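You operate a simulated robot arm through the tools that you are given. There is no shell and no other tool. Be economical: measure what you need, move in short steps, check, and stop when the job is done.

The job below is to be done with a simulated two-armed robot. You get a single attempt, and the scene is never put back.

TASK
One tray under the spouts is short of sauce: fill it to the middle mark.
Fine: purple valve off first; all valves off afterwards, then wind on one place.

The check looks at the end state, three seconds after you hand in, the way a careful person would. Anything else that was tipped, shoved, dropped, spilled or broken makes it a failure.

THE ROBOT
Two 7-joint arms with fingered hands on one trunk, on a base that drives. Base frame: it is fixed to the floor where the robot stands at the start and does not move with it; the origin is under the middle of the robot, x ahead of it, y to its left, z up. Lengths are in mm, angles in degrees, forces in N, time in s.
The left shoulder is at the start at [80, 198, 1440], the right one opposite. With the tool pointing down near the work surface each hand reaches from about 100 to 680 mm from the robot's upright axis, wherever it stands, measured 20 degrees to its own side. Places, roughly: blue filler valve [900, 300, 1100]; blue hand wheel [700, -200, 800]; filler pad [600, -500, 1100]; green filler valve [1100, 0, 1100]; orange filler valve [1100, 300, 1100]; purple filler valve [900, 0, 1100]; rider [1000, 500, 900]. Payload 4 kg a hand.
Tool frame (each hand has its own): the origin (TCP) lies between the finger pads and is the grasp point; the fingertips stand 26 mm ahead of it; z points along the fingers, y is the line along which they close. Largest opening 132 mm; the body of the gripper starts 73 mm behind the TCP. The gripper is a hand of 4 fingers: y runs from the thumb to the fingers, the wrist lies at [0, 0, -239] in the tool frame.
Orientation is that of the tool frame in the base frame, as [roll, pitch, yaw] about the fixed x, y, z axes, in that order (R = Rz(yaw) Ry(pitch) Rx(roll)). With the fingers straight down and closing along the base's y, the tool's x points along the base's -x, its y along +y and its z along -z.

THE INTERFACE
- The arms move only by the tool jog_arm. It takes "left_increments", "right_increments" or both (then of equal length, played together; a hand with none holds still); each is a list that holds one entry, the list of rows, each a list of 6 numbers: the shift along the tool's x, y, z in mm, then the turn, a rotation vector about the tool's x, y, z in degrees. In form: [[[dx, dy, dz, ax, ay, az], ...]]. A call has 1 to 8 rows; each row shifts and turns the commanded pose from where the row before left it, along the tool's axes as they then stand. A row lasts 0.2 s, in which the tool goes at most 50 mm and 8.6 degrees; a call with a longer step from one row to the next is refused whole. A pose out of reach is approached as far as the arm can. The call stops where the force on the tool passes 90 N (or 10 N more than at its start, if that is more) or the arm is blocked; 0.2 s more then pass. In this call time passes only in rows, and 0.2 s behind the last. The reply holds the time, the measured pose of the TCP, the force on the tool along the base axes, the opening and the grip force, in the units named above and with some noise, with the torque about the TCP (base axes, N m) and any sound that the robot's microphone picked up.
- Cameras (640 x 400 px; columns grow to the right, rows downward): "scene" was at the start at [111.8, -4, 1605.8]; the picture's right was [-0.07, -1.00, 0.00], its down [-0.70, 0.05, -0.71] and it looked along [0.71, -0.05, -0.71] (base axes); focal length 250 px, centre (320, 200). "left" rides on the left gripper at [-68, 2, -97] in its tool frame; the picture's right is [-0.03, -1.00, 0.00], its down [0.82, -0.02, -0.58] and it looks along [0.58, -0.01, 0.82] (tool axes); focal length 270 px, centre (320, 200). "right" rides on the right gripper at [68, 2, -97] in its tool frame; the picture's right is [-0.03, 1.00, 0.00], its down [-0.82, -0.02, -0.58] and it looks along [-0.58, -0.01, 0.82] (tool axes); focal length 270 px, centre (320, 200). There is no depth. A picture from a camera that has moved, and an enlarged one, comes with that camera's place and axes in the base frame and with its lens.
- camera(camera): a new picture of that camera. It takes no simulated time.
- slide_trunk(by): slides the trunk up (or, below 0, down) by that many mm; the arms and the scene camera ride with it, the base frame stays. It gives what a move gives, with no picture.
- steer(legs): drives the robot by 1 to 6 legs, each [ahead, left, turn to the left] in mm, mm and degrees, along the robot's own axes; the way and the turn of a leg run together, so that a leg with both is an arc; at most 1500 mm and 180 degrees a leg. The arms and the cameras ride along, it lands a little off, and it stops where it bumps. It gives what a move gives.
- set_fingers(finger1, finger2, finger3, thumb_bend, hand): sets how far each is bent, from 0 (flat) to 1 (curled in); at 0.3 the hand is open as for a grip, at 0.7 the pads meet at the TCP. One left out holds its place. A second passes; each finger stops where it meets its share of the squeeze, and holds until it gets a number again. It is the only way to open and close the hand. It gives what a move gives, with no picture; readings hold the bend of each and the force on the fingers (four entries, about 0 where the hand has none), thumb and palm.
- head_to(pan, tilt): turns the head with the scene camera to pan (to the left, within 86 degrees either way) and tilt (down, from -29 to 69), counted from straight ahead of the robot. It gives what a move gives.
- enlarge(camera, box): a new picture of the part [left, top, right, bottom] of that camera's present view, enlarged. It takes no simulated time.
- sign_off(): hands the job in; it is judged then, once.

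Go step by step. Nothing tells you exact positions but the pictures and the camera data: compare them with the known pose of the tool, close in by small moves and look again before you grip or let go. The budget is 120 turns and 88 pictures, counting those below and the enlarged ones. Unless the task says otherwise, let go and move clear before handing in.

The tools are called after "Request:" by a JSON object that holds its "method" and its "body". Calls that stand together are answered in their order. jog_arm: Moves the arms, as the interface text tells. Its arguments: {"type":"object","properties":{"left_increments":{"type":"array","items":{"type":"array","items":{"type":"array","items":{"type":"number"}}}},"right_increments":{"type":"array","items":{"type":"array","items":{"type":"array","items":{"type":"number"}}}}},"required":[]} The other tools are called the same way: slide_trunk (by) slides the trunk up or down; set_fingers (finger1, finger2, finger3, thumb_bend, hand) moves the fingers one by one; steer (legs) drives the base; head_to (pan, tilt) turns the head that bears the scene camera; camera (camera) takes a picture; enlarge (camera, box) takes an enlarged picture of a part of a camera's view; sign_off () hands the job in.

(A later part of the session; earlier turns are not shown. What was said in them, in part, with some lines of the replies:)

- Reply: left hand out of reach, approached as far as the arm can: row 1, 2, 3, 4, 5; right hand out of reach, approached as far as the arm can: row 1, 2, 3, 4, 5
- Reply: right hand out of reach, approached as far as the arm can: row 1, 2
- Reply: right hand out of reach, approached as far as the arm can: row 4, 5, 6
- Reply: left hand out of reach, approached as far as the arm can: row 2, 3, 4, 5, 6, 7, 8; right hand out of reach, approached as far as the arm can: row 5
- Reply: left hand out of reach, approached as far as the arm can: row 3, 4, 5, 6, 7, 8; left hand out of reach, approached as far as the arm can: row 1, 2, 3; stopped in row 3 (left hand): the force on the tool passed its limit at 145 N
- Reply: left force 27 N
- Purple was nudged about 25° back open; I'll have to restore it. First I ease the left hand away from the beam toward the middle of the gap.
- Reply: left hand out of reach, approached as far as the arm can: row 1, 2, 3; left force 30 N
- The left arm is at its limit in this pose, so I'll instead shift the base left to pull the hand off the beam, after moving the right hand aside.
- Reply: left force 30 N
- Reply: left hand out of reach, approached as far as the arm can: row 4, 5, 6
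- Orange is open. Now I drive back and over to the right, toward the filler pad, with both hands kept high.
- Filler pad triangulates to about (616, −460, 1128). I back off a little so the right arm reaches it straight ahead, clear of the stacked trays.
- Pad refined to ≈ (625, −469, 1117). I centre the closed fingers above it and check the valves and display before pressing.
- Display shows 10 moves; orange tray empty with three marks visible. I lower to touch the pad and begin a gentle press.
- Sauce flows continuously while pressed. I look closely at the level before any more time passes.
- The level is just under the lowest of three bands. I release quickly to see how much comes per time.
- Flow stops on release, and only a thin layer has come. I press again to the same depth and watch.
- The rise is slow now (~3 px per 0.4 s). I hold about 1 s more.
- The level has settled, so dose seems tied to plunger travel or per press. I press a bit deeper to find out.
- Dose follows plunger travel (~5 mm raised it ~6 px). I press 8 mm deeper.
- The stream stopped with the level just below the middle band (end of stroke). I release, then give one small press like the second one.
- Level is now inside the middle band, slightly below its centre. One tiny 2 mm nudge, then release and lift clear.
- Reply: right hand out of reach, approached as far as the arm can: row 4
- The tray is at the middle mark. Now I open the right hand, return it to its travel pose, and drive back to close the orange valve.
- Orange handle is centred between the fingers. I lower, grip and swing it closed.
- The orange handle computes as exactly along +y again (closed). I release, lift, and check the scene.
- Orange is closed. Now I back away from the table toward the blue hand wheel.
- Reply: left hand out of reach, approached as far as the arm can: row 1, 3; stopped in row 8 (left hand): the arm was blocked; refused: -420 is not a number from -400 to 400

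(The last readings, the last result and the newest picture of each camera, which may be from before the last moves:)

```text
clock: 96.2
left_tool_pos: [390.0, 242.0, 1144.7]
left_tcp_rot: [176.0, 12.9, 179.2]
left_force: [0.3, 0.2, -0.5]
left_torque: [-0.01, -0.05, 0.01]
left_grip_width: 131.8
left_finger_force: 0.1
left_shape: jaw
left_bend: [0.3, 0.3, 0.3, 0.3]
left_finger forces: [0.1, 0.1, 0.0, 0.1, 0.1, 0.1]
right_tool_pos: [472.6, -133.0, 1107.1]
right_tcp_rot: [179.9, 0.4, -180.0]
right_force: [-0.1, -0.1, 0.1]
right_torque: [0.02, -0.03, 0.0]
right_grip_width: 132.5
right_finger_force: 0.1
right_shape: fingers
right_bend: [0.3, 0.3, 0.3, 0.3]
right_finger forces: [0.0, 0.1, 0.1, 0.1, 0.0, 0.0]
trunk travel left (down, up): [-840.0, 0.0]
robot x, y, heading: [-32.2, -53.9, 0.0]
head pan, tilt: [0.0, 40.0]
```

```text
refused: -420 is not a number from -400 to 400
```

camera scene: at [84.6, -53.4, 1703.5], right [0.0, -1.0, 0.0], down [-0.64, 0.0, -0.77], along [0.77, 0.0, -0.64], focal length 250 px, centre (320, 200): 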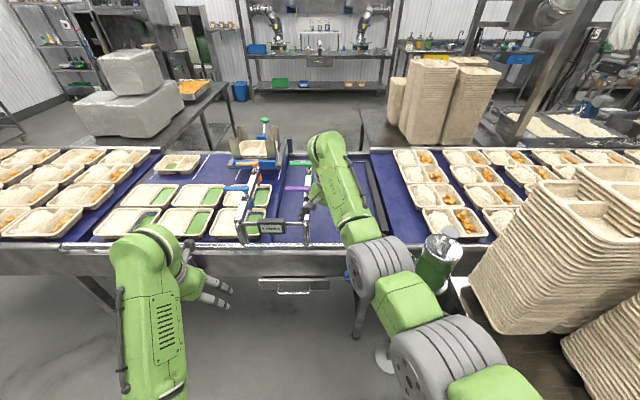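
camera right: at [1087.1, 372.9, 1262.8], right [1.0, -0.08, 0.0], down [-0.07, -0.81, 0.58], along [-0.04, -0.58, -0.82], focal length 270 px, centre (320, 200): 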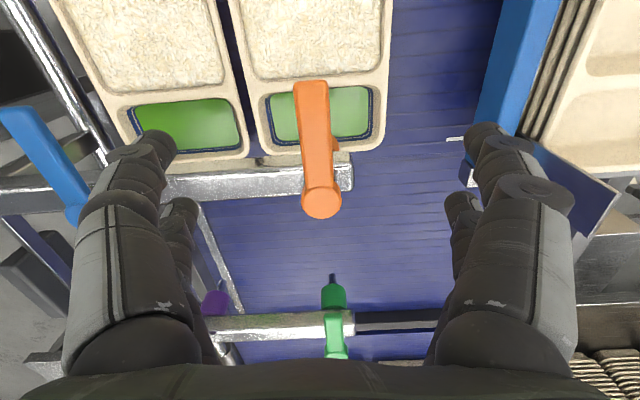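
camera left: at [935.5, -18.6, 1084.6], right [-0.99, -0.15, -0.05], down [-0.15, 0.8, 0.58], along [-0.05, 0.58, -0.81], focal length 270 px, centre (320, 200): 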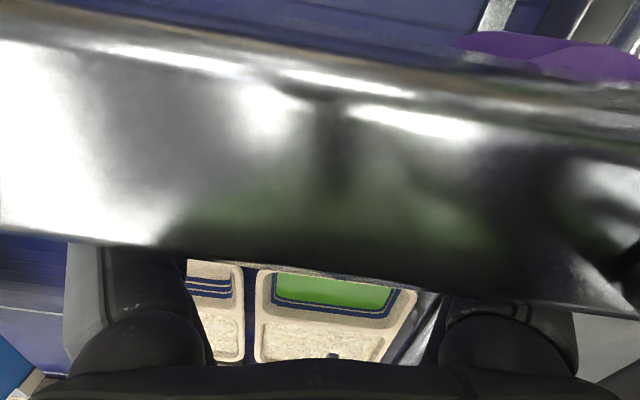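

Request:
{"method": "slide_trunk", "body": {"by": -380}}

Request:
{"method": "jog_arm", "body": {"right_increments": [[[0, 0, 0, 0, -8.5, 0], [0, 0, 0, 0, -8.5, 0], [0, 0, 0, 0, -8.5, 0], [0, 0, 0, 0, -8.5, 0], [0, 0, 0, 0, -8.5, 0]]]}}

```text
clock: 100.0
left_tool_pos: [387.2, 239.6, 852.3]
left_tcp_rot: [176.5, 11.1, 179.2]
left_force: [-1.1, 0.5, -0.9]
left_torque: [0.01, -0.02, 0.0]
left_grip_width: 132.0
left_finger_force: 0.1
left_shape: jaw
left_bend: [0.3, 0.3, 0.3, 0.3]
left_finger forces: [0.1, 0.1, 0.0, 0.0, 0.0, 0.0]
right_tool_pos: [475.7, -132.3, 826.4]
right_tcp_rot: [180.0, 0.2, 179.9]
right_force: [0.0, -0.4, 0.2]
right_torque: [-0.01, 0.03, 0.0]
right_grip_width: 132.6
right_finger_force: 0.1
right_shape: fingers
right_bend: [0.3, 0.3, 0.3, 0.3]
right_finger forces: [0.0, 0.0, 0.1, 0.1, 0.0, 0.0]
trunk travel left (down, up): [-561.0, 279.0]
robot x, y, heading: [-30.8, -57.5, 0.2]
head pan, tilt: [0.0, 40.0]
stopped: the arm was blocked; the commanded pose is now the measured one
```

```text
clock: 101.2
left_tool_pos: [388.7, 240.0, 854.0]
left_tcp_rot: [176.4, 11.3, 179.3]
left_force: [0.1, 1.0, 0.9]
left_torque: [-0.02, -0.01, -0.01]
left_grip_width: 131.7
left_finger_force: 0.0
left_shape: jaw
left_bend: [0.3, 0.3, 0.3, 0.3]
left_finger forces: [0.0, 0.1, 0.1, 0.0, 0.0, 0.1]
right_tool_pos: [475.2, -131.4, 827.3]
right_tcp_rot: [179.8, 42.7, 179.7]
right_force: [-0.3, -1.3, -1.3]
right_torque: [0.02, -0.04, 0.0]
right_grip_width: 132.5
right_finger_force: 0.0
right_shape: fingers
right_bend: [0.3, 0.3, 0.3, 0.3]
right_finger forces: [0.1, 0.0, 0.1, 0.1, 0.1, 0.1]
trunk travel left (down, up): [-561.0, 279.0]
robot x, y, heading: [-29.8, -58.3, 0.0]
head pan, tilt: [0.0, 40.0]
```

The trunk stopped after 279 mm because an arm was blocked. I check what touched.

Request:
{"method": "head_to", "body": {"pan": -25, "tilt": 55}}

Request:
{"method": "camera", "body": {"camera": "scene"}}

```text
clock: 102.1
left_tool_pos: [387.4, 240.4, 853.9]
left_tcp_rot: [176.4, 11.2, 179.2]
left_force: [-0.5, -0.3, 1.0]
left_torque: [0.01, 0.01, 0.04]
left_grip_width: 131.8
left_finger_force: 0.0
left_shape: jaw
left_bend: [0.3, 0.3, 0.3, 0.3]
left_finger forces: [0.0, 0.0, 0.0, 0.0, 0.0, 0.0]
right_tool_pos: [476.5, -132.1, 827.3]
right_tcp_rot: [179.9, 42.5, 179.9]
right_force: [0.3, 1.2, -0.1]
right_torque: [-0.03, 0.01, -0.01]
right_grip_width: 132.8
right_finger_force: 0.0
right_shape: fingers
right_bend: [0.3, 0.3, 0.3, 0.3]
right_finger forces: [0.0, 0.0, 0.0, 0.0, 0.1, 0.1]
trunk travel left (down, up): [-561.0, 279.0]
robot x, y, heading: [-29.7, -55.7, -0.1]
head pan, tilt: [-25.0, 55.0]
```

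```text
20 pictures are left
camera scene: at [67.9, -85.2, 1405.0], right [-0.42, -0.91, 0.0], down [-0.74, 0.35, -0.57], along [0.52, -0.24, -0.82], focal length 250 px, centre (320, 200)
```

scene: 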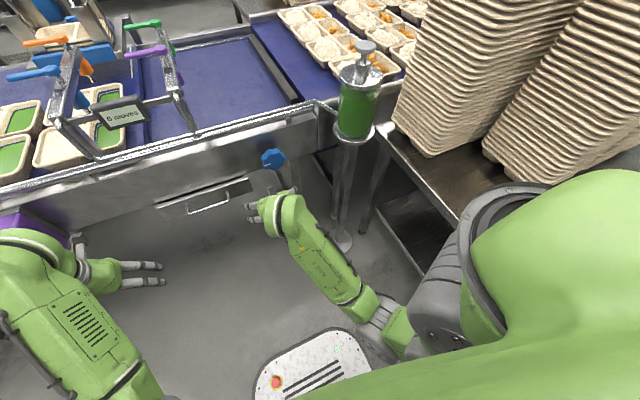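

The blockage was only the arm against the robot itself; this height will do. The counter shows 6 moves. I finish levelling the right hand to point at the wheel (≈ (685, −191, 785)).

Request:
{"method": "jog_arm", "body": {"right_increments": [[[0, 0, 0, 0, -8, 0], [0, 0, 0, 0, -8, 0], [0, 0, 0, 0, -8, 0], [0, 0, 0, 0, -8, 0], [0, 0, 0, 0, -8, 0], [0, 0, 0, 0, -7.5, 0]]]}}

Request:
{"method": "camera", "body": {"camera": "right"}}

```text
clock: 103.5
left_tool_pos: [388.6, 238.9, 854.0]
left_tcp_rot: [176.3, 11.3, 179.2]
left_force: [1.0, -0.1, 0.3]
left_torque: [-0.05, -0.02, 0.0]
left_grip_width: 132.1
left_finger_force: 0.1
left_shape: jaw
left_bend: [0.3, 0.3, 0.3, 0.3]
left_finger forces: [0.1, 0.1, 0.0, 0.1, 0.0, 0.0]
right_tool_pos: [475.8, -131.7, 826.2]
right_tcp_rot: [-5.5, 89.9, -5.3]
right_force: [-1.0, -0.2, -0.1]
right_torque: [0.03, 0.02, -0.02]
right_grip_width: 132.5
right_finger_force: 0.1
right_shape: fingers
right_bend: [0.3, 0.3, 0.3, 0.3]
right_finger forces: [0.0, 0.0, 0.1, 0.1, 0.0, 0.0]
trunk travel left (down, up): [-561.0, 279.0]
robot x, y, heading: [-31.5, -59.1, -0.1]
head pan, tilt: [-25.0, 55.0]
```

```text
19 pictures are left
camera right: at [378.8, -129.3, 758.5], right [0.0, 1.0, 0.03], down [-0.58, -0.02, 0.81], along [0.81, -0.01, 0.58], focal length 270 px, centre (320, 200)
```

right: 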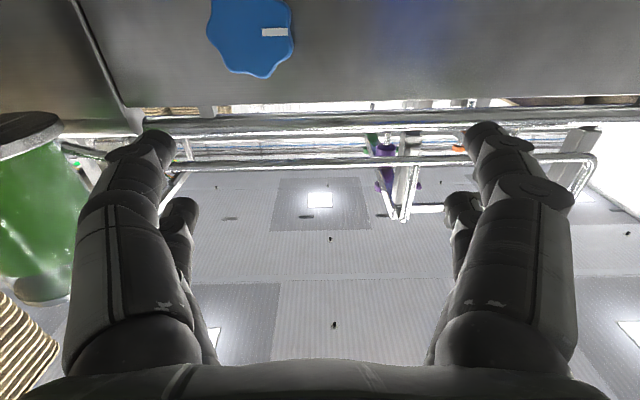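

Wheel face centre ≈ (690, −195, 777). I align the hand with it and stop 90 mm short.

Request:
{"method": "jog_arm", "body": {"right_increments": [[[12, -16, 0, 0, 0, 0], [12, -16, 0, 0, 0, 0], [12, -16, 0, 0, 0, 0], [13, -15, 0, 0, 0, 0], [0, 0, 35, 0, 0, 0], [0, 0, 35, 0, 0, 0], [0, 0, 30, 0, 0, 0]]]}}

Request:
{"method": "camera", "body": {"camera": "right"}}

```text
clock: 105.1
left_tool_pos: [387.9, 239.4, 853.9]
left_tcp_rot: [176.3, 11.3, 179.1]
left_force: [0.3, -0.4, 1.2]
left_torque: [-0.01, 0.03, 0.0]
left_grip_width: 132.0
left_finger_force: 0.0
left_shape: jaw
left_bend: [0.3, 0.3, 0.3, 0.3]
left_finger forces: [0.0, 0.0, 0.0, 0.0, 0.0, 0.1]
right_tool_pos: [581.0, -186.3, 798.2]
right_tcp_rot: [46.9, 89.8, 46.8]
right_force: [0.0, -0.3, 0.0]
right_torque: [0.0, 0.02, -0.01]
right_grip_width: 132.6
right_finger_force: 0.0
right_shape: fingers
right_bend: [0.3, 0.3, 0.3, 0.3]
right_finger forces: [0.0, 0.0, 0.0, 0.0, 0.0, 0.0]
right hand out of reach, approached as far as the arm can: row 3, 4
trunk travel left (down, up): [-561.0, 279.0]
robot x, y, heading: [-29.8, -56.5, 0.3]
head pan, tilt: [-25.0, 55.0]
```

```text
18 pictures are left
camera right: at [483.7, -183.9, 730.3], right [0.0, 1.0, 0.03], down [-0.58, -0.02, 0.82], along [0.82, -0.02, 0.58], focal length 270 px, centre (320, 200)
```

right: 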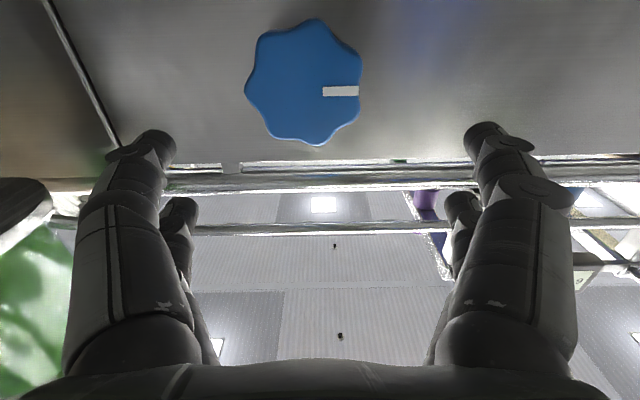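

Request:
{"method": "jog_arm", "body": {"right_increments": [[[12, -6, 0, 0, 0, 0], [11, -6, 0, 0, 0, 0], [0, 0, 30, 0, 0, 0], [0, 0, 30, 0, 0, 0]]]}}

Request:
{"method": "camera", "body": {"camera": "right"}}

```text
clock: 106.1
left_tool_pos: [388.7, 239.4, 854.4]
left_tcp_rot: [176.4, 11.4, 179.1]
left_force: [0.3, 0.7, 0.0]
left_torque: [-0.01, -0.03, -0.02]
left_grip_width: 131.9
left_finger_force: 0.0
left_shape: jaw
left_bend: [0.3, 0.3, 0.3, 0.3]
left_finger forces: [0.1, 0.0, 0.1, 0.0, 0.0, 0.1]
right_tool_pos: [637.9, -196.4, 785.8]
right_tcp_rot: [89.1, 89.9, 89.1]
right_force: [-0.6, -1.2, 0.3]
right_torque: [0.04, 0.01, 0.02]
right_grip_width: 132.6
right_finger_force: 0.0
right_shape: fingers
right_bend: [0.3, 0.3, 0.3, 0.3]
right_finger forces: [0.0, 0.0, 0.0, 0.0, 0.1, 0.0]
right hand out of reach, approached as far as the arm can: row 2, 4
trunk travel left (down, up): [-561.0, 279.0]
robot x, y, heading: [-29.1, -55.6, 0.1]
head pan, tilt: [-25.0, 55.0]
```

```text
17 pictures are left
camera right: at [542.4, -193.1, 717.1], right [0.0, 1.0, 0.03], down [-0.58, -0.02, 0.82], along [0.82, -0.02, 0.58], focal length 270 px, centre (320, 200)
```

right: 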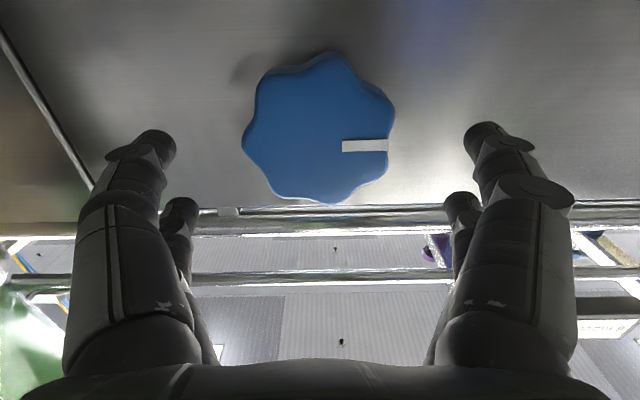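

Request:
{"method": "jog_arm", "body": {"right_increments": [[[3, 0, 15, 0, 0, 0], [3, 0, 15, 0, 0, 0], [3, 0, 12, 0, 0, 0], [2, 0, 10, 0, 0, 0]]]}}

```text
clock: 107.1
left_tool_pos: [387.7, 239.7, 854.5]
left_tcp_rot: [176.4, 11.3, 179.2]
left_force: [-0.2, -0.1, 0.2]
left_torque: [0.03, -0.01, -0.01]
left_grip_width: 132.0
left_finger_force: 0.0
left_shape: jaw
left_bend: [0.3, 0.3, 0.3, 0.3]
left_finger forces: [0.0, 0.0, 0.1, 0.1, 0.1, 0.1]
right_tool_pos: [687.5, -196.5, 795.5]
right_tcp_rot: [59.8, 89.9, 59.7]
right_force: [0.6, 0.2, 0.5]
right_torque: [0.04, 0.0, 0.02]
right_grip_width: 132.2
right_finger_force: 0.1
right_shape: fingers
right_bend: [0.3, 0.3, 0.3, 0.3]
right_finger forces: [0.1, 0.0, 0.0, 0.0, 0.1, 0.0]
right hand out of reach, approached as far as the arm can: row 1, 2, 3, 4
trunk travel left (down, up): [-561.0, 279.0]
robot x, y, heading: [-30.2, -55.1, 0.1]
head pan, tilt: [-25.0, 55.0]
```

The hand is ~20 mm high for the wheel centre, so I lower the trunk by 20 mm.

Request:
{"method": "slide_trunk", "body": {"by": -20}}

Request:
{"method": "camera", "body": {"camera": "right"}}

```text
clock: 107.8
left_tool_pos: [385.8, 238.7, 844.9]
left_tcp_rot: [176.7, 10.2, 179.1]
left_force: [-0.1, -0.3, -0.3]
left_torque: [-0.04, 0.05, 0.01]
left_grip_width: 131.9
left_finger_force: 0.0
left_shape: jaw
left_bend: [0.3, 0.3, 0.3, 0.3]
left_finger forces: [0.1, 0.0, 0.0, 0.1, 0.1, 0.0]
right_tool_pos: [687.3, -195.3, 792.0]
right_tcp_rot: [105.2, 90.0, 105.2]
right_force: [0.1, -0.6, -0.2]
right_torque: [0.0, 0.03, -0.02]
right_grip_width: 132.5
right_finger_force: 0.0
right_shape: fingers
right_bend: [0.3, 0.3, 0.3, 0.3]
right_finger forces: [0.1, 0.0, 0.0, 0.0, 0.1, 0.1]
trunk travel left (down, up): [-541.0, 299.0]
robot x, y, heading: [-29.9, -54.9, 0.2]
head pan, tilt: [-25.0, 55.0]
```

```text
16 pictures are left
camera right: at [591.1, -193.0, 725.0], right [0.0, 1.0, 0.03], down [-0.58, -0.02, 0.82], along [0.82, -0.02, 0.58], focal length 270 px, centre (320, 200)
```

right: 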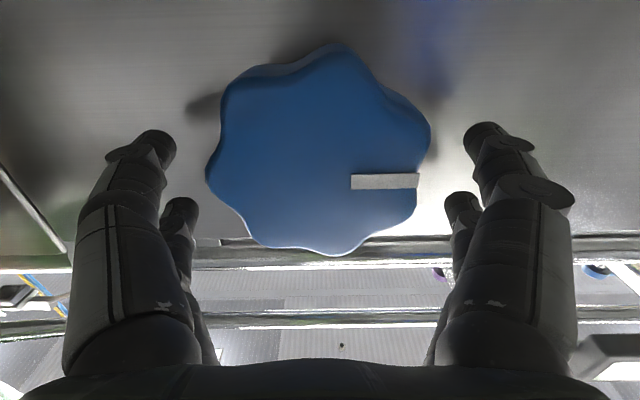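

Request:
{"method": "jog_arm", "body": {"right_increments": [[[8, 0, 3, 0, 0, 0], [8, 0, 3, 0, 0, 0]]]}}

```text
clock: 108.4
left_tool_pos: [386.8, 238.6, 845.4]
left_tcp_rot: [176.8, 10.2, 179.2]
left_force: [0.0, 0.2, 0.6]
left_torque: [-0.02, 0.0, -0.02]
left_grip_width: 131.8
left_finger_force: 0.1
left_shape: jaw
left_bend: [0.3, 0.3, 0.3, 0.3]
left_finger forces: [0.0, 0.0, 0.1, 0.0, 0.0, 0.0]
right_tool_pos: [687.8, -197.3, 791.5]
right_tcp_rot: [115.5, 89.9, 115.3]
right_force: [-0.4, -0.3, 0.3]
right_torque: [-0.01, 0.02, 0.03]
right_grip_width: 132.6
right_finger_force: 0.1
right_shape: fingers
right_bend: [0.3, 0.3, 0.3, 0.3]
right_finger forces: [0.0, 0.0, 0.0, 0.0, 0.0, 0.1]
right hand out of reach, approached as far as the arm can: row 1, 2
trunk travel left (down, up): [-541.0, 299.0]
robot x, y, heading: [-32.1, -54.4, -0.1]
head pan, tilt: [-25.0, 55.0]
```

I relieve the wrist by tilting the hand ~10° (approach slightly from above) and lower to the wheel centre.

Request:
{"method": "jog_arm", "body": {"right_increments": [[[0, 0, 0, 0, 5, 0], [0, 0, 0, 0, 5, 0], [9, 0, 2, 0, 0, 0], [9, 0, 2, 0, 0, 0]]]}}

Request:
{"method": "camera", "body": {"camera": "right"}}

```text
clock: 109.4
left_tool_pos: [385.1, 238.1, 843.0]
left_tcp_rot: [176.7, 10.1, 179.1]
left_force: [0.9, -0.2, -0.1]
left_torque: [0.01, -0.04, 0.0]
left_grip_width: 132.1
left_finger_force: 0.1
left_shape: jaw
left_bend: [0.3, 0.3, 0.3, 0.3]
left_finger forces: [0.1, 0.0, 0.0, 0.0, 0.1, 0.0]
right_tool_pos: [687.9, -197.5, 774.2]
right_tcp_rot: [179.6, 79.8, 179.5]
right_force: [0.5, 0.3, -0.4]
right_torque: [0.02, -0.03, -0.02]
right_grip_width: 132.5
right_finger_force: 0.0
right_shape: fingers
right_bend: [0.3, 0.3, 0.3, 0.3]
right_finger forces: [0.1, 0.0, 0.1, 0.1, 0.0, 0.0]
right hand out of reach, approached as far as the arm can: row 1
trunk travel left (down, up): [-541.0, 299.0]
robot x, y, heading: [-30.5, -53.1, 0.1]
head pan, tilt: [-25.0, 55.0]
```

```text
15 pictures are left
camera right: at [581.9, -195.9, 725.0], right [0.01, 1.0, 0.03], down [-0.43, -0.02, 0.9], along [0.9, -0.02, 0.43], focal length 270 px, centre (320, 200)
```

right: 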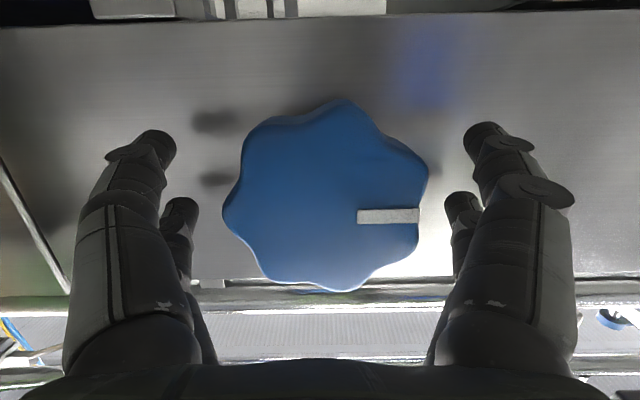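

The wheel is centred at the TCP. I grip it and test a modest counter-clockwise turn (top of the wheel toward the downstream, left), then look at what moves.

Request:
{"method": "set_fingers", "body": {"hand": "right", "finger1": 0.6, "finger2": 0.6, "finger3": 0.6, "thumb_bend": 0.6}}

Request:
{"method": "head_to", "body": {"pan": 25, "tilt": 30}}

Request:
{"method": "camera", "body": {"camera": "scene"}}

```text
clock: 110.4
left_tool_pos: [385.1, 237.6, 843.0]
left_tcp_rot: [176.7, 10.1, 179.2]
left_force: [0.5, 0.4, 1.0]
left_torque: [0.0, 0.0, 0.02]
left_grip_width: 132.1
left_finger_force: 0.0
left_shape: jaw
left_bend: [0.3, 0.3, 0.3, 0.3]
left_finger forces: [0.0, 0.1, 0.0, 0.1, 0.0, 0.1]
right_tool_pos: [689.4, -198.9, 775.2]
right_tcp_rot: [179.4, 79.9, 179.4]
right_force: [6.4, 1.3, -2.4]
right_torque: [-0.05, 0.01, 0.07]
right_grip_width: 61.3
right_finger_force: 16.2
right_shape: fingers
right_bend: [0.51, 0.51, 0.54, 0.56]
right_finger forces: [7.8, 9.1, 6.0, 0.0, 9.5, 0.1]
trunk travel left (down, up): [-541.0, 299.0]
robot x, y, heading: [-33.9, -55.7, -0.0]
head pan, tilt: [-25.0, 55.0]
```

```text
clock: 111.6
left_tool_pos: [385.3, 237.5, 843.7]
left_tcp_rot: [176.7, 10.0, 179.3]
left_force: [-0.2, 0.1, -0.1]
left_torque: [0.01, -0.01, 0.03]
left_grip_width: 131.7
left_finger_force: 0.1
left_shape: jaw
left_bend: [0.3, 0.3, 0.3, 0.3]
left_finger forces: [0.0, 0.0, 0.1, 0.0, 0.1, 0.1]
right_tool_pos: [689.2, -198.5, 774.0]
right_tcp_rot: [179.3, 79.8, 179.3]
right_force: [7.2, 2.8, -2.4]
right_torque: [-0.04, 0.08, 0.09]
right_grip_width: 61.4
right_finger_force: 16.3
right_shape: fingers
right_bend: [0.5, 0.5, 0.54, 0.56]
right_finger forces: [8.6, 9.4, 5.8, 0.0, 8.9, 0.1]
trunk travel left (down, up): [-541.0, 299.0]
robot x, y, heading: [-27.9, -54.8, 0.1]
head pan, tilt: [25.0, 30.0]
```

```text
14 pictures are left
camera scene: at [87.7, -18.0, 1439.0], right [0.42, -0.91, 0.0], down [-0.46, -0.21, -0.86], along [0.78, 0.37, -0.5], focal length 250 px, centre (320, 200)
```

scene: 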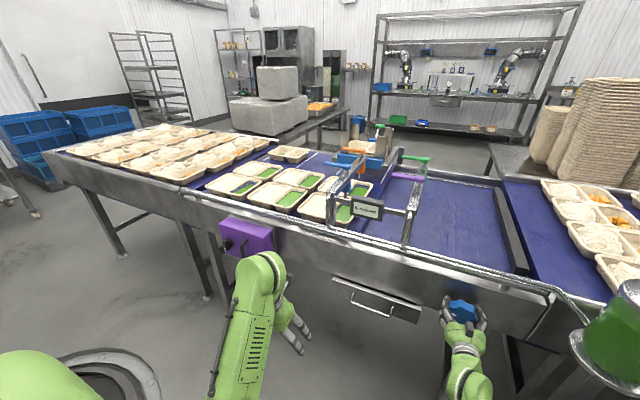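

Request:
{"method": "jog_arm", "body": {"right_increments": [[[0, 0, 0, 0, 0, -7], [0, 0, 0, 0, 0, -7], [0, 0, 0, 0, 0, -7], [0, 0, 0, 0, 0, -7]]]}}

Request:
{"method": "enlarge", "body": {"camera": "scene", "box": [160, 120, 480, 340]}}

```text
clock: 112.6
left_tool_pos: [385.6, 236.5, 843.4]
left_tcp_rot: [176.7, 10.1, 179.1]
left_force: [0.6, 0.6, 0.2]
left_torque: [0.02, 0.02, 0.01]
left_grip_width: 131.9
left_finger_force: 0.0
left_shape: jaw
left_bend: [0.3, 0.3, 0.3, 0.3]
left_finger forces: [0.0, 0.0, 0.0, 0.1, 0.0, 0.0]
right_tool_pos: [688.5, -200.7, 772.5]
right_tcp_rot: [-111.2, 60.4, -108.8]
right_force: [7.1, -3.9, -11.7]
right_torque: [1.28, 0.14, -0.22]
right_grip_width: 54.3
right_finger_force: 20.7
right_shape: fingers
right_bend: [0.52, 0.49, 0.53, 0.57]
right_finger forces: [5.5, 11.6, 7.6, 0.0, 16.5, 0.1]
trunk travel left (down, up): [-541.0, 299.0]
robot x, y, heading: [-30.2, -52.2, -0.0]
head pan, tilt: [25.0, 30.0]
```

```text
1.82 times, centred on (320, 230) of scene
camera zoom: at [87.9, -18.6, 1439.0], right [0.42, -0.91, 0.0], down [-0.46, -0.21, -0.86], along [0.78, 0.37, -0.5], focal length 454 px, centre (320, 146)
```

zoom: 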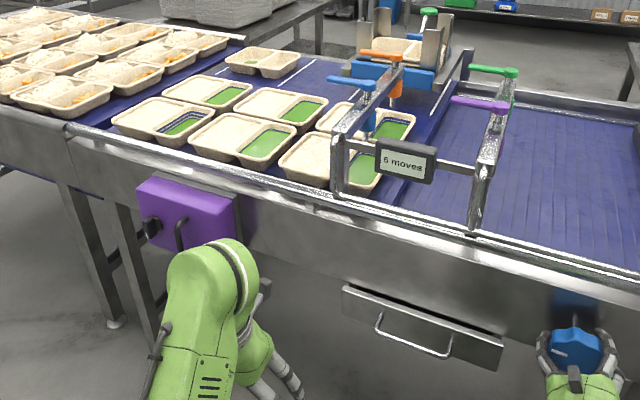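

The wheel turned (its mark moved from 9 o'clock downward). I continue another ~30° and compare the same view for belt motion.

Request:
{"method": "jog_arm", "body": {"right_increments": [[[0, 0, 0, 0, 0, -8], [0, 0, 0, 0, 0, -8], [0, 0, 0, 0, 0, -8], [0, 0, 0, 0, 0, -8]]]}}

Request:
{"method": "enlarge", "body": {"camera": "scene", "box": [160, 120, 480, 340]}}

```text
clock: 113.6
left_tool_pos: [387.6, 236.1, 842.9]
left_tcp_rot: [176.7, 10.1, 179.1]
left_force: [0.1, -0.2, 0.4]
left_torque: [0.0, 0.04, 0.02]
left_grip_width: 131.8
left_finger_force: 0.1
left_shape: jaw
left_bend: [0.3, 0.3, 0.3, 0.3]
left_finger forces: [0.1, 0.0, 0.0, 0.0, 0.0, 0.0]
right_tool_pos: [689.4, -203.0, 773.2]
right_tcp_rot: [-101.8, 29.6, -96.1]
right_force: [7.7, -20.6, -12.4]
right_torque: [1.31, 0.18, -0.41]
right_grip_width: 50.6
right_finger_force: 23.0
right_shape: fingers
right_bend: [0.53, 0.5, 0.53, 0.57]
right_finger forces: [3.7, 10.2, 8.2, 0.1, 23.6, 0.1]
trunk travel left (down, up): [-541.0, 299.0]
robot x, y, heading: [-29.6, -58.0, 0.1]
head pan, tilt: [25.0, 30.0]
```

```text
1.82 times, centred on (320, 230) of scene
camera zoom: at [88.1, -19.3, 1438.9], right [0.42, -0.91, 0.0], down [-0.46, -0.21, -0.86], along [0.78, 0.37, -0.5], focal length 454 px, centre (320, 146)
```

zoom: 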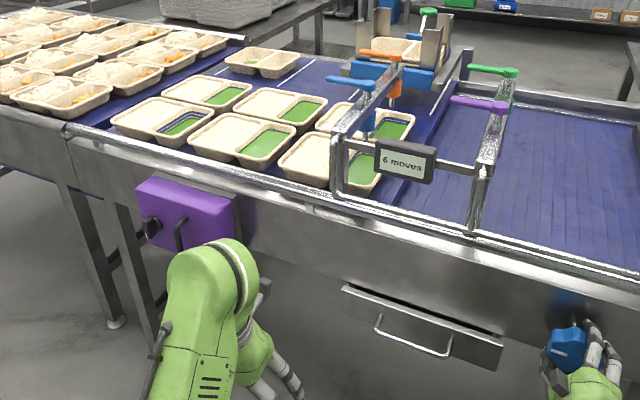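

Request:
{"method": "enlarge", "body": {"camera": "scene", "box": [430, 285, 500, 335]}}

```text
8.00 times, centred on (465, 310) of scene
camera zoom: at [88.1, -19.3, 1438.9], right [0.42, -0.91, 0.0], down [-0.46, -0.21, -0.86], along [0.78, 0.37, -0.5], focal length 1996 px, centre (-840, -680)
```

zoom: 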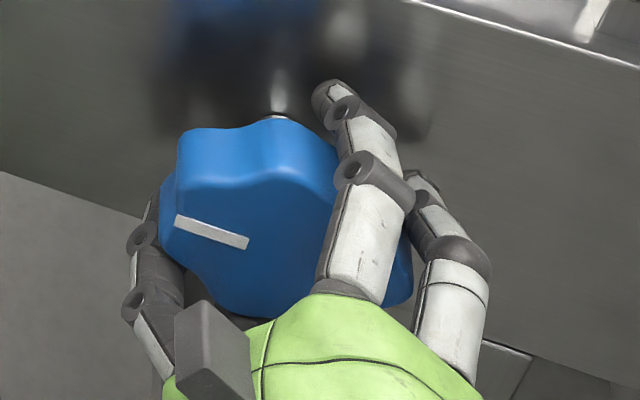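

The mark is still at 9 o'clock, so the fingers slipped: the wheel doesn't go this way (ratcheted). I try the other direction by a small amount and watch.

Request:
{"method": "jog_arm", "body": {"right_increments": [[[0, 0, 0, 0, 0, 8], [0, 0, 0, 0, 0, 8], [0, 0, 0, 0, 0, 8], [0, 0, 0, 0, 0, 8]]]}}

Request:
{"method": "enlarge", "body": {"camera": "scene", "box": [160, 120, 480, 340]}}

```text
clock: 114.6
left_tool_pos: [386.0, 236.8, 844.2]
left_tcp_rot: [176.5, 9.9, 179.1]
left_force: [0.0, 0.6, -0.2]
left_torque: [-0.02, -0.01, 0.04]
left_grip_width: 132.1
left_finger_force: 0.1
left_shape: jaw
left_bend: [0.3, 0.3, 0.3, 0.3]
left_finger forces: [0.0, 0.0, 0.0, 0.0, 0.0, 0.1]
right_tool_pos: [688.2, -198.4, 772.8]
right_tcp_rot: [-110.9, 60.7, -108.5]
right_force: [18.5, -11.8, -19.8]
right_torque: [-0.21, 0.5, 0.47]
right_grip_width: 55.4
right_finger_force: 23.9
right_shape: fingers
right_bend: [0.53, 0.51, 0.53, 0.55]
right_finger forces: [10.1, 6.0, 12.6, 0.0, 18.6, 0.1]
trunk travel left (down, up): [-541.0, 299.0]
robot x, y, heading: [-27.0, -54.7, -0.1]
head pan, tilt: [25.0, 30.0]
```

```text
1.82 times, centred on (320, 230) of scene
camera zoom: at [88.5, -18.9, 1438.8], right [0.42, -0.91, 0.0], down [-0.46, -0.21, -0.86], along [0.78, 0.37, -0.5], focal length 454 px, centre (320, 146)
```

zoom: 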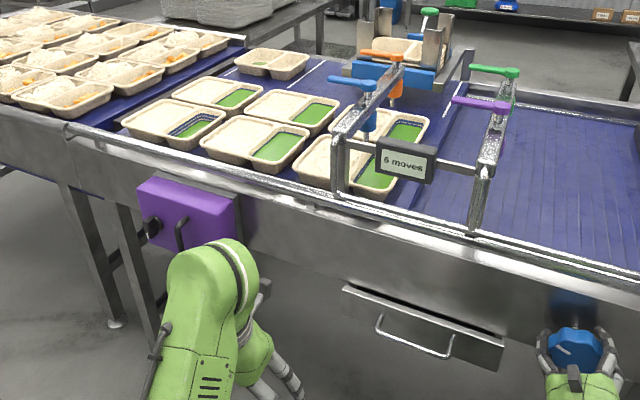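

Clockwise drives the belt (trays moved to the right, ~20 mm for ~30°), so one full turn ≈ one place. I continue clockwise.

Request:
{"method": "jog_arm", "body": {"right_increments": [[[0, 0, 0, 0, 0, 8], [0, 0, 0, 0, 0, 8], [0, 0, 0, 0, 0, 8], [0, 0, 0, 0, 0, 8], [0, 0, 0, 0, 0, 8], [0, 0, 0, 0, 0, 8], [0, 0, 0, 0, 0, 8], [0, 0, 0, 0, 0, 8]]]}}

```text
clock: 116.4
left_tool_pos: [385.7, 237.9, 843.8]
left_tcp_rot: [176.6, 10.0, 179.3]
left_force: [-0.3, 0.0, -0.8]
left_torque: [-0.01, 0.02, -0.01]
left_grip_width: 131.9
left_finger_force: 0.0
left_shape: jaw
left_bend: [0.3, 0.3, 0.3, 0.3]
left_finger forces: [0.1, 0.1, 0.0, 0.0, 0.0, 0.0]
right_tool_pos: [688.5, -198.6, 773.3]
right_tcp_rot: [106.7, 52.4, 103.4]
right_force: [10.8, 13.1, -12.9]
right_torque: [0.04, -0.42, 0.76]
right_grip_width: 59.8
right_finger_force: 19.3
right_shape: fingers
right_bend: [0.52, 0.52, 0.53, 0.55]
right_finger forces: [10.3, 7.9, 6.8, 0.1, 13.1, 0.1]
trunk travel left (down, up): [-541.0, 299.0]
robot x, y, heading: [-26.9, -57.8, 0.1]
head pan, tilt: [25.0, 30.0]
```

Still turning without slip. I continue to see how far the wrist can go.

Request:
{"method": "jog_arm", "body": {"right_increments": [[[0, 0, 0, 0, 0, 8], [0, 0, 0, 0, 0, 8], [0, 0, 0, 0, 0, 8], [0, 0, 0, 0, 0, 8], [0, 0, 0, 0, 0, 8]]]}}

Request:
{"method": "enlarge", "body": {"camera": "scene", "box": [160, 120, 480, 340]}}

```text
clock: 117.6
left_tool_pos: [385.1, 234.5, 843.0]
left_tcp_rot: [176.6, 10.1, 178.9]
left_force: [0.1, 0.3, -0.7]
left_torque: [0.0, 0.01, 0.01]
left_grip_width: 132.3
left_finger_force: 0.1
left_shape: jaw
left_bend: [0.3, 0.3, 0.3, 0.3]
left_finger forces: [0.0, 0.0, 0.0, 0.0, 0.0, 0.1]
right_tool_pos: [656.1, -212.7, 832.3]
right_tcp_rot: [100.5, 13.6, 92.2]
right_force: [-17.3, -4.4, -10.6]
right_torque: [-0.31, 1.28, 0.05]
right_grip_width: 62.0
right_finger_force: 8.4
right_shape: fingers
right_bend: [0.59, 0.59, 0.6, 0.51]
right_finger forces: [0.0, 0.0, 0.1, 0.0, 17.3, 0.0]
right hand out of reach, approached as far as the arm can: row 4, 5
trunk travel left (down, up): [-541.0, 299.0]
robot x, y, heading: [-29.6, -56.2, -0.3]
head pan, tilt: [25.0, 30.0]
```

```text
1.82 times, centred on (320, 230) of scene
camera zoom: at [87.5, -20.8, 1438.2], right [0.42, -0.91, -0.01], down [-0.46, -0.21, -0.86], along [0.78, 0.37, -0.5], focal length 454 px, centre (320, 146)
```

zoom: 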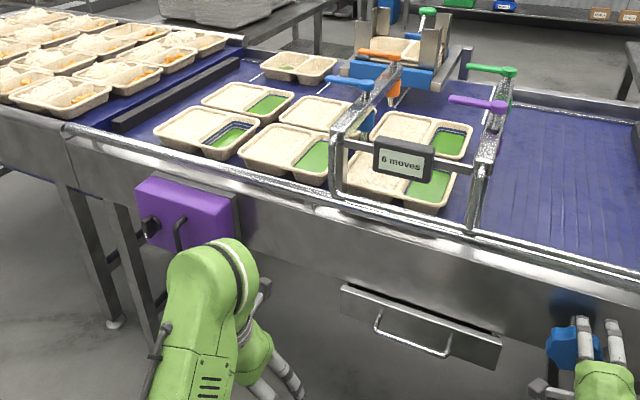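

About half a place so far; the wrist reached its limit. I open, back off straight, and rotate back for a new grip.

Request:
{"method": "set_fingers", "body": {"hand": "right", "finger1": 0.3, "finger2": 0.3, "finger3": 0.3, "thumb_bend": 0.3}}

Request:
{"method": "jog_arm", "body": {"right_increments": [[[0, 0, -25, 0, 0, 0], [0, 0, -25, 0, 0, 0], [0, 0, -25, 0, 0, 0], [0, 0, 0, 0, 0, -8], [0, 0, 0, 0, 0, -8], [0, 0, 0, 0, 0, -8], [0, 0, 0, 0, 0, -8], [0, 0, 0, 0, 0, -8]]]}}

Request:
{"method": "jog_arm", "body": {"right_increments": [[[0, 0, 0, 0, 0, -8], [0, 0, 0, 0, 0, -8], [0, 0, 0, 0, 0, -8], [0, 0, 0, 0, 0, -8], [0, 0, 0, 0, 0, -8], [0, 0, 0, 0, 0, -8], [0, 0, 0, 0, 0, -8], [0, 0, 0, 0, 0, -8]]]}}

```text
clock: 118.6
left_tool_pos: [384.9, 236.0, 843.6]
left_tcp_rot: [176.7, 10.1, 179.1]
left_force: [-0.5, 0.0, 0.0]
left_torque: [0.02, 0.01, 0.01]
left_grip_width: 132.0
left_finger_force: 0.1
left_shape: jaw
left_bend: [0.3, 0.3, 0.3, 0.3]
left_finger forces: [0.0, 0.0, 0.0, 0.0, 0.0, 0.0]
right_tool_pos: [657.7, -208.3, 834.0]
right_tcp_rot: [100.3, 13.5, 92.3]
right_force: [0.4, 0.2, 0.5]
right_torque: [0.02, 0.01, 0.0]
right_grip_width: 132.4
right_finger_force: 0.0
right_shape: fingers
right_bend: [0.3, 0.3, 0.3, 0.3]
right_finger forces: [0.1, 0.0, 0.0, 0.0, 0.1, 0.1]
trunk travel left (down, up): [-541.0, 299.0]
robot x, y, heading: [-29.6, -51.5, -0.0]
head pan, tilt: [25.0, 30.0]
```

```text
clock: 120.4
left_tool_pos: [386.2, 235.3, 843.5]
left_tcp_rot: [176.5, 10.1, 179.2]
left_force: [0.0, -0.2, 0.8]
left_torque: [-0.04, -0.02, -0.03]
left_grip_width: 131.8
left_finger_force: 0.1
left_shape: jaw
left_bend: [0.3, 0.3, 0.3, 0.3]
left_finger forces: [0.0, 0.0, 0.0, 0.0, 0.0, 0.0]
right_tool_pos: [582.9, -208.2, 848.2]
right_tcp_rot: [106.8, 52.7, 103.4]
right_force: [-0.4, 0.0, -0.7]
right_torque: [-0.04, 0.01, 0.02]
right_grip_width: 132.6
right_finger_force: 0.0
right_shape: fingers
right_bend: [0.3, 0.3, 0.3, 0.3]
right_finger forces: [0.0, 0.0, 0.0, 0.1, 0.2, 0.1]
trunk travel left (down, up): [-541.0, 299.0]
robot x, y, heading: [-29.2, -58.2, 0.2]
head pan, tilt: [25.0, 30.0]
```

```text
clock: 122.2
left_tool_pos: [386.2, 236.8, 842.8]
left_tcp_rot: [176.5, 10.1, 179.2]
left_force: [-0.2, 0.3, -0.1]
left_torque: [0.0, -0.02, 0.02]
left_grip_width: 132.0
left_finger_force: 0.1
left_shape: jaw
left_bend: [0.3, 0.3, 0.3, 0.3]
left_finger forces: [0.0, 0.0, 0.1, 0.0, 0.0, 0.0]
right_tool_pos: [583.0, -208.9, 845.9]
right_tcp_rot: [-110.9, 60.6, -108.5]
right_force: [-0.6, 0.0, 0.4]
right_torque: [0.01, -0.03, 0.0]
right_grip_width: 132.7
right_finger_force: 0.0
right_shape: fingers
right_bend: [0.3, 0.3, 0.3, 0.3]
right_finger forces: [0.0, 0.0, 0.0, 0.0, 0.0, 0.1]
trunk travel left (down, up): [-541.0, 299.0]
robot x, y, heading: [-33.6, -53.4, -0.0]
head pan, tilt: [25.0, 30.0]
```

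Request:
{"method": "jog_arm", "body": {"right_increments": [[[0, 0, 0, 0, 0, -8], [0, 0, 0, 0, 0, -8], [0, 0, 0, 0, 0, -8], [0, 0, 0, 0, 0, -8], [6, 17, 20, 0, 0, 0], [6, 17, 20, 0, 0, 0], [6, 17, 20, 0, 0, 0]]]}}

Request:
{"method": "camera", "body": {"camera": "right"}}

```text
clock: 123.8
left_tool_pos: [387.4, 236.6, 843.2]
left_tcp_rot: [176.4, 10.0, 179.3]
left_force: [0.8, -0.3, -0.3]
left_torque: [0.0, -0.01, -0.01]
left_grip_width: 131.8
left_finger_force: 0.1
left_shape: jaw
left_bend: [0.3, 0.3, 0.3, 0.3]
left_finger forces: [0.0, 0.0, 0.0, 0.1, 0.0, 0.0]
right_tool_pos: [633.2, -197.1, 782.9]
right_tcp_rot: [-101.7, 29.9, -95.9]
right_force: [0.5, 0.2, 0.0]
right_torque: [0.0, -0.02, -0.01]
right_grip_width: 132.6
right_finger_force: 0.0
right_shape: fingers
right_bend: [0.3, 0.3, 0.3, 0.3]
right_finger forces: [0.0, 0.1, 0.0, 0.0, 0.0, 0.0]
trunk travel left (down, up): [-541.0, 299.0]
robot x, y, heading: [-30.6, -54.4, 0.2]
head pan, tilt: [25.0, 30.0]
```

```text
8 pictures are left
camera right: at [532.1, -255.7, 765.1], right [-0.15, 0.53, -0.84], down [-0.49, 0.69, 0.52], along [0.86, 0.49, 0.16], focal length 270 px, centre (320, 200)
```

right: 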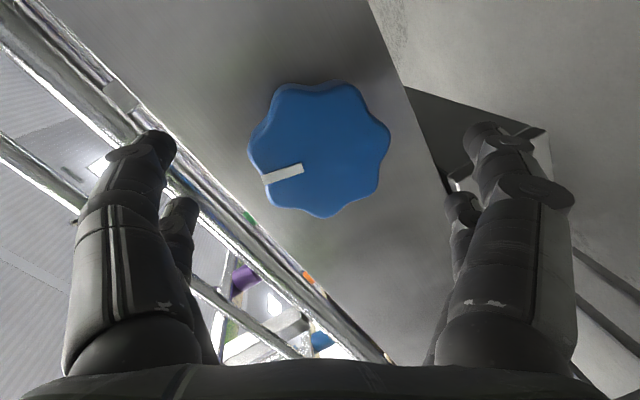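

The mark is now at 12 o'clock (≈ 95° turned, ~140 mm moved), so one place is about half a turn. The hand is aligned with the wheel axis: I advance, grip and turn about 70° more, then check.

Request:
{"method": "jog_arm", "body": {"right_increments": [[[0, 0, 20, 0, 0, 0], [0, 0, 18, 0, 0, 0], [0, 0, 17, 0, 0, 0]]]}}

Request:
{"method": "set_fingers", "body": {"hand": "right", "finger1": 0.6, "finger2": 0.6, "finger3": 0.6, "thumb_bend": 0.6}}

Request:
{"method": "jog_arm", "body": {"right_increments": [[[0, 0, 0, 0, 0, 8], [0, 0, 0, 0, 0, 8], [0, 0, 0, 0, 0, 8], [0, 0, 0, 0, 0, 8], [0, 0, 0, 0, 0, 8], [0, 0, 0, 0, 0, 8], [0, 0, 0, 0, 0, 8]]]}}

Request:
{"method": "enlarge", "body": {"camera": "scene", "box": [240, 120, 500, 340]}}

```text
clock: 124.6
left_tool_pos: [387.8, 236.7, 843.9]
left_tcp_rot: [176.5, 10.1, 179.2]
left_force: [0.8, 0.0, 0.4]
left_torque: [0.02, 0.02, 0.02]
left_grip_width: 132.0
left_finger_force: 0.1
left_shape: jaw
left_bend: [0.3, 0.3, 0.3, 0.3]
left_finger forces: [0.1, 0.0, 0.0, 0.0, 0.1, 0.0]
right_tool_pos: [688.1, -198.1, 772.9]
right_tcp_rot: [-101.7, 29.7, -95.8]
right_force: [-0.3, 1.1, -0.1]
right_torque: [-0.04, -0.01, 0.01]
right_grip_width: 132.4
right_finger_force: 0.1
right_shape: fingers
right_bend: [0.3, 0.3, 0.3, 0.3]
right_finger forces: [0.1, 0.0, 0.0, 0.1, 0.1, 0.0]
trunk travel left (down, up): [-541.0, 299.0]
robot x, y, heading: [-29.9, -57.0, 0.2]
head pan, tilt: [25.0, 30.0]
```

```text
clock: 125.6
left_tool_pos: [386.9, 236.3, 843.9]
left_tcp_rot: [176.6, 10.1, 179.1]
left_force: [0.7, -0.1, 0.8]
left_torque: [-0.02, -0.01, -0.03]
left_grip_width: 132.0
left_finger_force: 0.1
left_shape: jaw
left_bend: [0.3, 0.3, 0.3, 0.3]
left_finger forces: [0.0, 0.1, 0.1, 0.0, 0.1, 0.0]
right_tool_pos: [689.4, -197.2, 774.4]
right_tcp_rot: [-101.5, 29.9, -95.8]
right_force: [8.6, -5.0, 6.3]
right_torque: [-0.09, 0.13, 0.02]
right_grip_width: 61.1
right_finger_force: 17.4
right_shape: fingers
right_bend: [0.52, 0.5, 0.53, 0.55]
right_finger forces: [5.9, 6.5, 8.7, 0.1, 13.0, 0.1]
trunk travel left (down, up): [-541.0, 299.0]
robot x, y, heading: [-29.5, -52.7, -0.1]
head pan, tilt: [25.0, 30.0]
```

```text
clock: 127.2
left_tool_pos: [386.3, 236.4, 842.8]
left_tcp_rot: [176.4, 10.2, 179.2]
left_force: [0.1, -0.8, -0.2]
left_torque: [-0.01, -0.01, 0.03]
left_grip_width: 131.9
left_finger_force: 0.1
left_shape: jaw
left_bend: [0.3, 0.3, 0.3, 0.3]
left_finger forces: [0.0, 0.0, 0.0, 0.1, 0.1, 0.0]
right_tool_pos: [687.1, -198.5, 774.3]
right_tcp_rot: [-161.1, 79.4, -160.8]
right_force: [18.6, 4.7, 4.8]
right_torque: [0.19, 0.01, 1.06]
right_grip_width: 59.8
right_finger_force: 19.3
right_shape: fingers
right_bend: [0.52, 0.51, 0.52, 0.55]
right_finger forces: [6.9, 9.2, 13.7, 0.0, 9.4, 0.0]
trunk travel left (down, up): [-541.0, 299.0]
robot x, y, heading: [-31.0, -55.9, 0.1]
head pan, tilt: [25.0, 30.0]
```

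```text
1.82 times, centred on (370, 230) of scene
camera zoom: at [89.3, -22.1, 1437.8], right [0.42, -0.91, -0.01], down [-0.46, -0.21, -0.86], along [0.78, 0.37, -0.5], focal length 454 px, centre (229, 146)
```

zoom: 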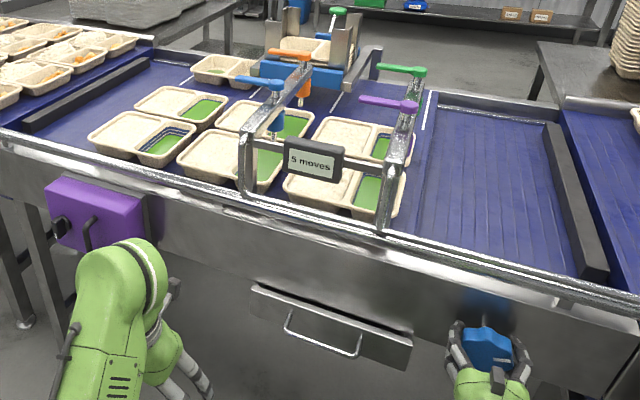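

The counter now reads 5; comparing tray positions with the original places, they're ~20 mm short of the next place. I turn ~14° more and compare.

Request:
{"method": "jog_arm", "body": {"right_increments": [[[0, 0, 0, 0, 0, 7], [0, 0, 0, 0, 0, 7]]]}}

Request:
{"method": "enlarge", "body": {"camera": "scene", "box": [190, 120, 450, 340]}}

```text
clock: 127.8
left_tool_pos: [387.6, 235.5, 843.5]
left_tcp_rot: [176.5, 10.1, 179.1]
left_force: [0.2, 0.5, -0.9]
left_torque: [0.04, 0.0, -0.01]
left_grip_width: 132.1
left_finger_force: 0.1
left_shape: jaw
left_bend: [0.3, 0.3, 0.3, 0.3]
left_finger forces: [0.1, 0.1, 0.0, 0.1, 0.1, 0.1]
right_tool_pos: [685.5, -198.8, 769.6]
right_tcp_rot: [135.0, 75.2, 133.9]
right_force: [10.3, 5.5, -0.2]
right_torque: [0.32, -0.14, 0.75]
right_grip_width: 58.1
right_finger_force: 17.5
right_shape: fingers
right_bend: [0.52, 0.5, 0.52, 0.56]
right_finger forces: [7.1, 9.2, 9.8, 0.0, 8.3, 0.0]
trunk travel left (down, up): [-541.0, 299.0]
robot x, y, heading: [-31.6, -54.2, -0.0]
head pan, tilt: [25.0, 30.0]
```

```text
1.82 times, centred on (320, 230) of scene
camera zoom: at [89.1, -22.3, 1437.8], right [0.42, -0.91, -0.01], down [-0.46, -0.21, -0.86], along [0.78, 0.37, -0.5], focal length 454 px, centre (320, 146)
```

zoom: 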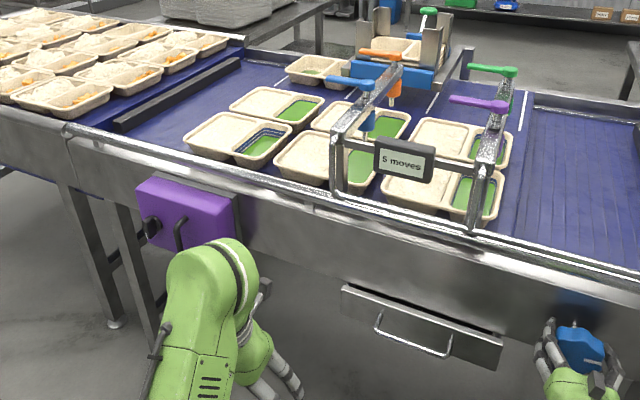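

Still ~7 mm short by comparison. I turn 5° more and compare again.

Request:
{"method": "jog_arm", "body": {"right_increments": [[[0, 0, 0, 0, 0, 5], [0, 0, 0, 0, 0, 0]]]}}

Request:
{"method": "enlarge", "body": {"camera": "scene", "box": [190, 120, 450, 340]}}

```text
clock: 128.4
left_tool_pos: [386.7, 235.0, 844.3]
left_tcp_rot: [176.6, 10.1, 179.2]
left_force: [0.2, -0.1, 0.0]
left_torque: [0.0, 0.0, -0.01]
left_grip_width: 132.0
left_finger_force: 0.0
left_shape: jaw
left_bend: [0.3, 0.3, 0.3, 0.3]
left_finger forces: [0.0, 0.0, 0.0, 0.0, 0.0, 0.1]
right_tool_pos: [687.0, -198.8, 771.9]
right_tcp_rot: [124.2, 71.5, 122.9]
right_force: [4.9, 7.4, -4.1]
right_torque: [0.34, -0.07, 0.76]
right_grip_width: 57.8
right_finger_force: 17.3
right_shape: fingers
right_bend: [0.52, 0.5, 0.52, 0.57]
right_finger forces: [7.7, 8.8, 8.2, 0.0, 8.8, 0.0]
trunk travel left (down, up): [-541.0, 299.0]
robot x, y, heading: [-34.0, -57.4, 0.2]
head pan, tilt: [25.0, 30.0]
```

```text
1.82 times, centred on (320, 230) of scene
camera zoom: at [89.2, -22.3, 1437.8], right [0.42, -0.91, -0.01], down [-0.46, -0.21, -0.86], along [0.78, 0.37, -0.5], focal length 454 px, centre (320, 146)
```

zoom: 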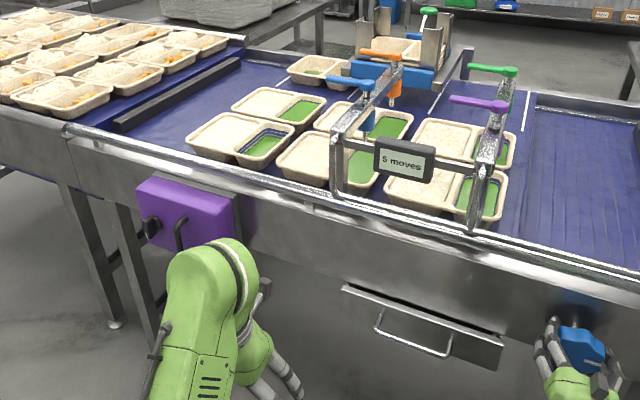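

The trays now coincide with the original place positions. I release the wheel, back the hand straight off, and check the wheel mark.

Request:
{"method": "set_fingers", "body": {"hand": "right", "finger1": 0.3, "finger2": 0.3, "finger3": 0.3, "thumb_bend": 0.3}}

Request:
{"method": "jog_arm", "body": {"right_increments": [[[0, 0, -25, 0, 0, 0], [0, 0, -25, 0, 0, 0], [0, 0, -25, 0, 0, 0]]]}}

Request:
{"method": "camera", "body": {"camera": "right"}}

```text
clock: 129.4
left_tool_pos: [385.2, 234.9, 844.7]
left_tcp_rot: [176.6, 10.1, 179.2]
left_force: [-0.4, -0.5, 1.0]
left_torque: [0.0, -0.02, 0.01]
left_grip_width: 132.0
left_finger_force: 0.0
left_shape: jaw
left_bend: [0.3, 0.3, 0.3, 0.3]
left_finger forces: [0.0, 0.0, 0.0, 0.1, 0.0, 0.1]
right_tool_pos: [687.5, -199.2, 772.9]
right_tcp_rot: [124.0, 71.6, 122.7]
right_force: [-0.4, 0.2, 0.1]
right_torque: [-0.01, -0.05, 0.0]
right_grip_width: 132.5
right_finger_force: 0.0
right_shape: fingers
right_bend: [0.3, 0.3, 0.3, 0.3]
right_finger forces: [0.0, 0.1, 0.0, 0.0, 0.0, 0.1]
trunk travel left (down, up): [-541.0, 299.0]
robot x, y, heading: [-33.2, -55.6, 0.2]
head pan, tilt: [25.0, 30.0]
```

```text
clock: 130.2
left_tool_pos: [387.0, 235.8, 842.4]
left_tcp_rot: [176.6, 10.2, 179.3]
left_force: [0.5, 0.6, 0.4]
left_torque: [0.0, -0.02, -0.02]
left_grip_width: 131.8
left_finger_force: 0.0
left_shape: jaw
left_bend: [0.3, 0.3, 0.3, 0.3]
left_finger forces: [0.1, 0.1, 0.0, 0.1, 0.0, 0.0]
right_tool_pos: [614.9, -199.2, 784.2]
right_tcp_rot: [124.1, 71.7, 122.6]
right_force: [0.4, 0.3, -0.5]
right_torque: [-0.02, 0.02, 0.0]
right_grip_width: 132.4
right_finger_force: 0.1
right_shape: fingers
right_bend: [0.3, 0.3, 0.3, 0.3]
right_finger forces: [0.0, 0.1, 0.1, 0.0, 0.1, 0.0]
trunk travel left (down, up): [-541.0, 299.0]
robot x, y, heading: [-30.1, -56.9, 0.1]
head pan, tilt: [25.0, 30.0]
```

```text
4 pictures are left
camera right: at [507.0, -178.6, 739.0], right [0.05, 0.96, 0.28], down [-0.43, -0.24, 0.87], along [0.9, -0.17, 0.4], focal length 270 px, centre (320, 200)
```

right: 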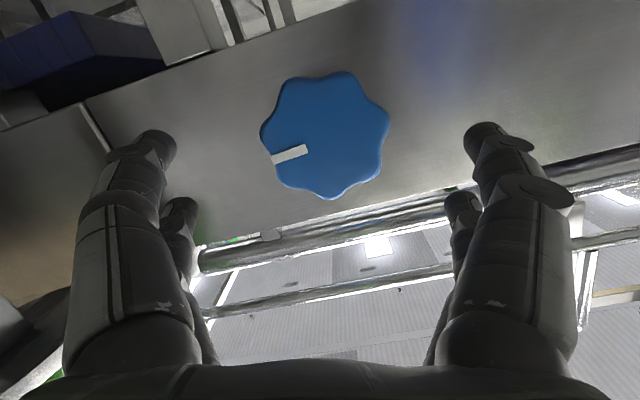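

The wheel mark has gone from 9 to 3 o'clock (half a turn, one place), and the counter registered it once. I back off and take a final look.

Request:
{"method": "steer", "body": {"legs": [[-100, 0, 0]]}}

Request:
{"method": "camera", "body": {"camera": "scene"}}

Request:
{"method": "enlarge", "body": {"camera": "scene", "box": [270, 120, 450, 240]}}

```text
clock: 131.3
left_tool_pos: [286.6, 234.9, 844.2]
left_tcp_rot: [176.4, 10.2, 179.2]
left_force: [0.6, 1.4, 0.1]
left_torque: [0.02, -0.01, -0.04]
left_grip_width: 132.0
left_finger_force: 0.0
left_shape: jaw
left_bend: [0.3, 0.3, 0.3, 0.3]
left_finger forces: [0.0, 0.0, 0.0, 0.0, 0.0, 0.1]
right_tool_pos: [514.1, -200.5, 785.4]
right_tcp_rot: [123.9, 71.7, 122.6]
right_force: [0.5, -0.4, -0.4]
right_torque: [-0.02, 0.02, 0.03]
right_grip_width: 132.6
right_finger_force: 0.0
right_shape: fingers
right_bend: [0.3, 0.3, 0.3, 0.3]
right_finger forces: [0.0, 0.0, 0.1, 0.1, 0.0, 0.0]
trunk travel left (down, up): [-541.0, 299.0]
robot x, y, heading: [-131.3, -53.3, -0.1]
head pan, tilt: [25.0, 30.0]
```

```text
3 pictures are left
camera scene: at [-10.4, -23.3, 1437.7], right [0.42, -0.91, -0.01], down [-0.46, -0.21, -0.86], along [0.78, 0.37, -0.5], focal length 250 px, centre (320, 200)
```

scene: 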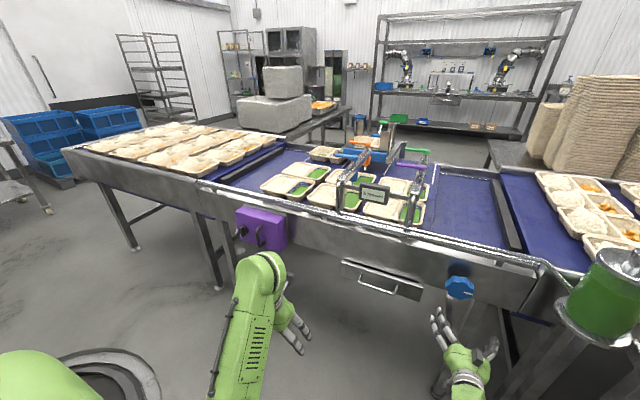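

```text
3.33 times, centred on (360, 180) of scene
camera zoom: at [-10.4, -23.3, 1437.7], right [0.42, -0.91, -0.01], down [-0.46, -0.21, -0.86], along [0.78, 0.37, -0.5], focal length 832 px, centre (187, 267)
```

zoom: 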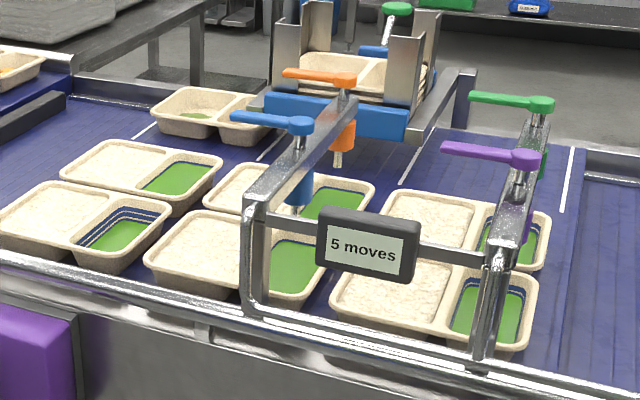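

The four valve handles all lie across the frame, both trays that were under the spouts stand at the middle mark, and the belt is one place on with nothing tipped or spilled. I hand in.

Request:
{"method": "sign_off", "body": {}}

```text
The job is handed in.
```

I filled the tray under the orange spout to the middle mark, turned all four valves off, and wound the belt on one place. It's handed in, and I haven't seen a result.

- **Purple valve:** I turned it off first. While I was moving the left hand towards the orange valve, that hand ran into the beam carrying the purple and green valves at about 145 N. It knocked purple about 25° back towards open. I turned purple off again before opening orange or pressing the pad, and saw no damage or spill in the pictures.
- **Level:** I judged it by eye, at about the centre of the middle band.
- **Winding on:** the hand wheel slipped in my grip one way, with the belt still, and drove the belt to the right the other way. One place came to about half a turn. By comparing pictures, the trays sit within a few mm of where the next place should be.
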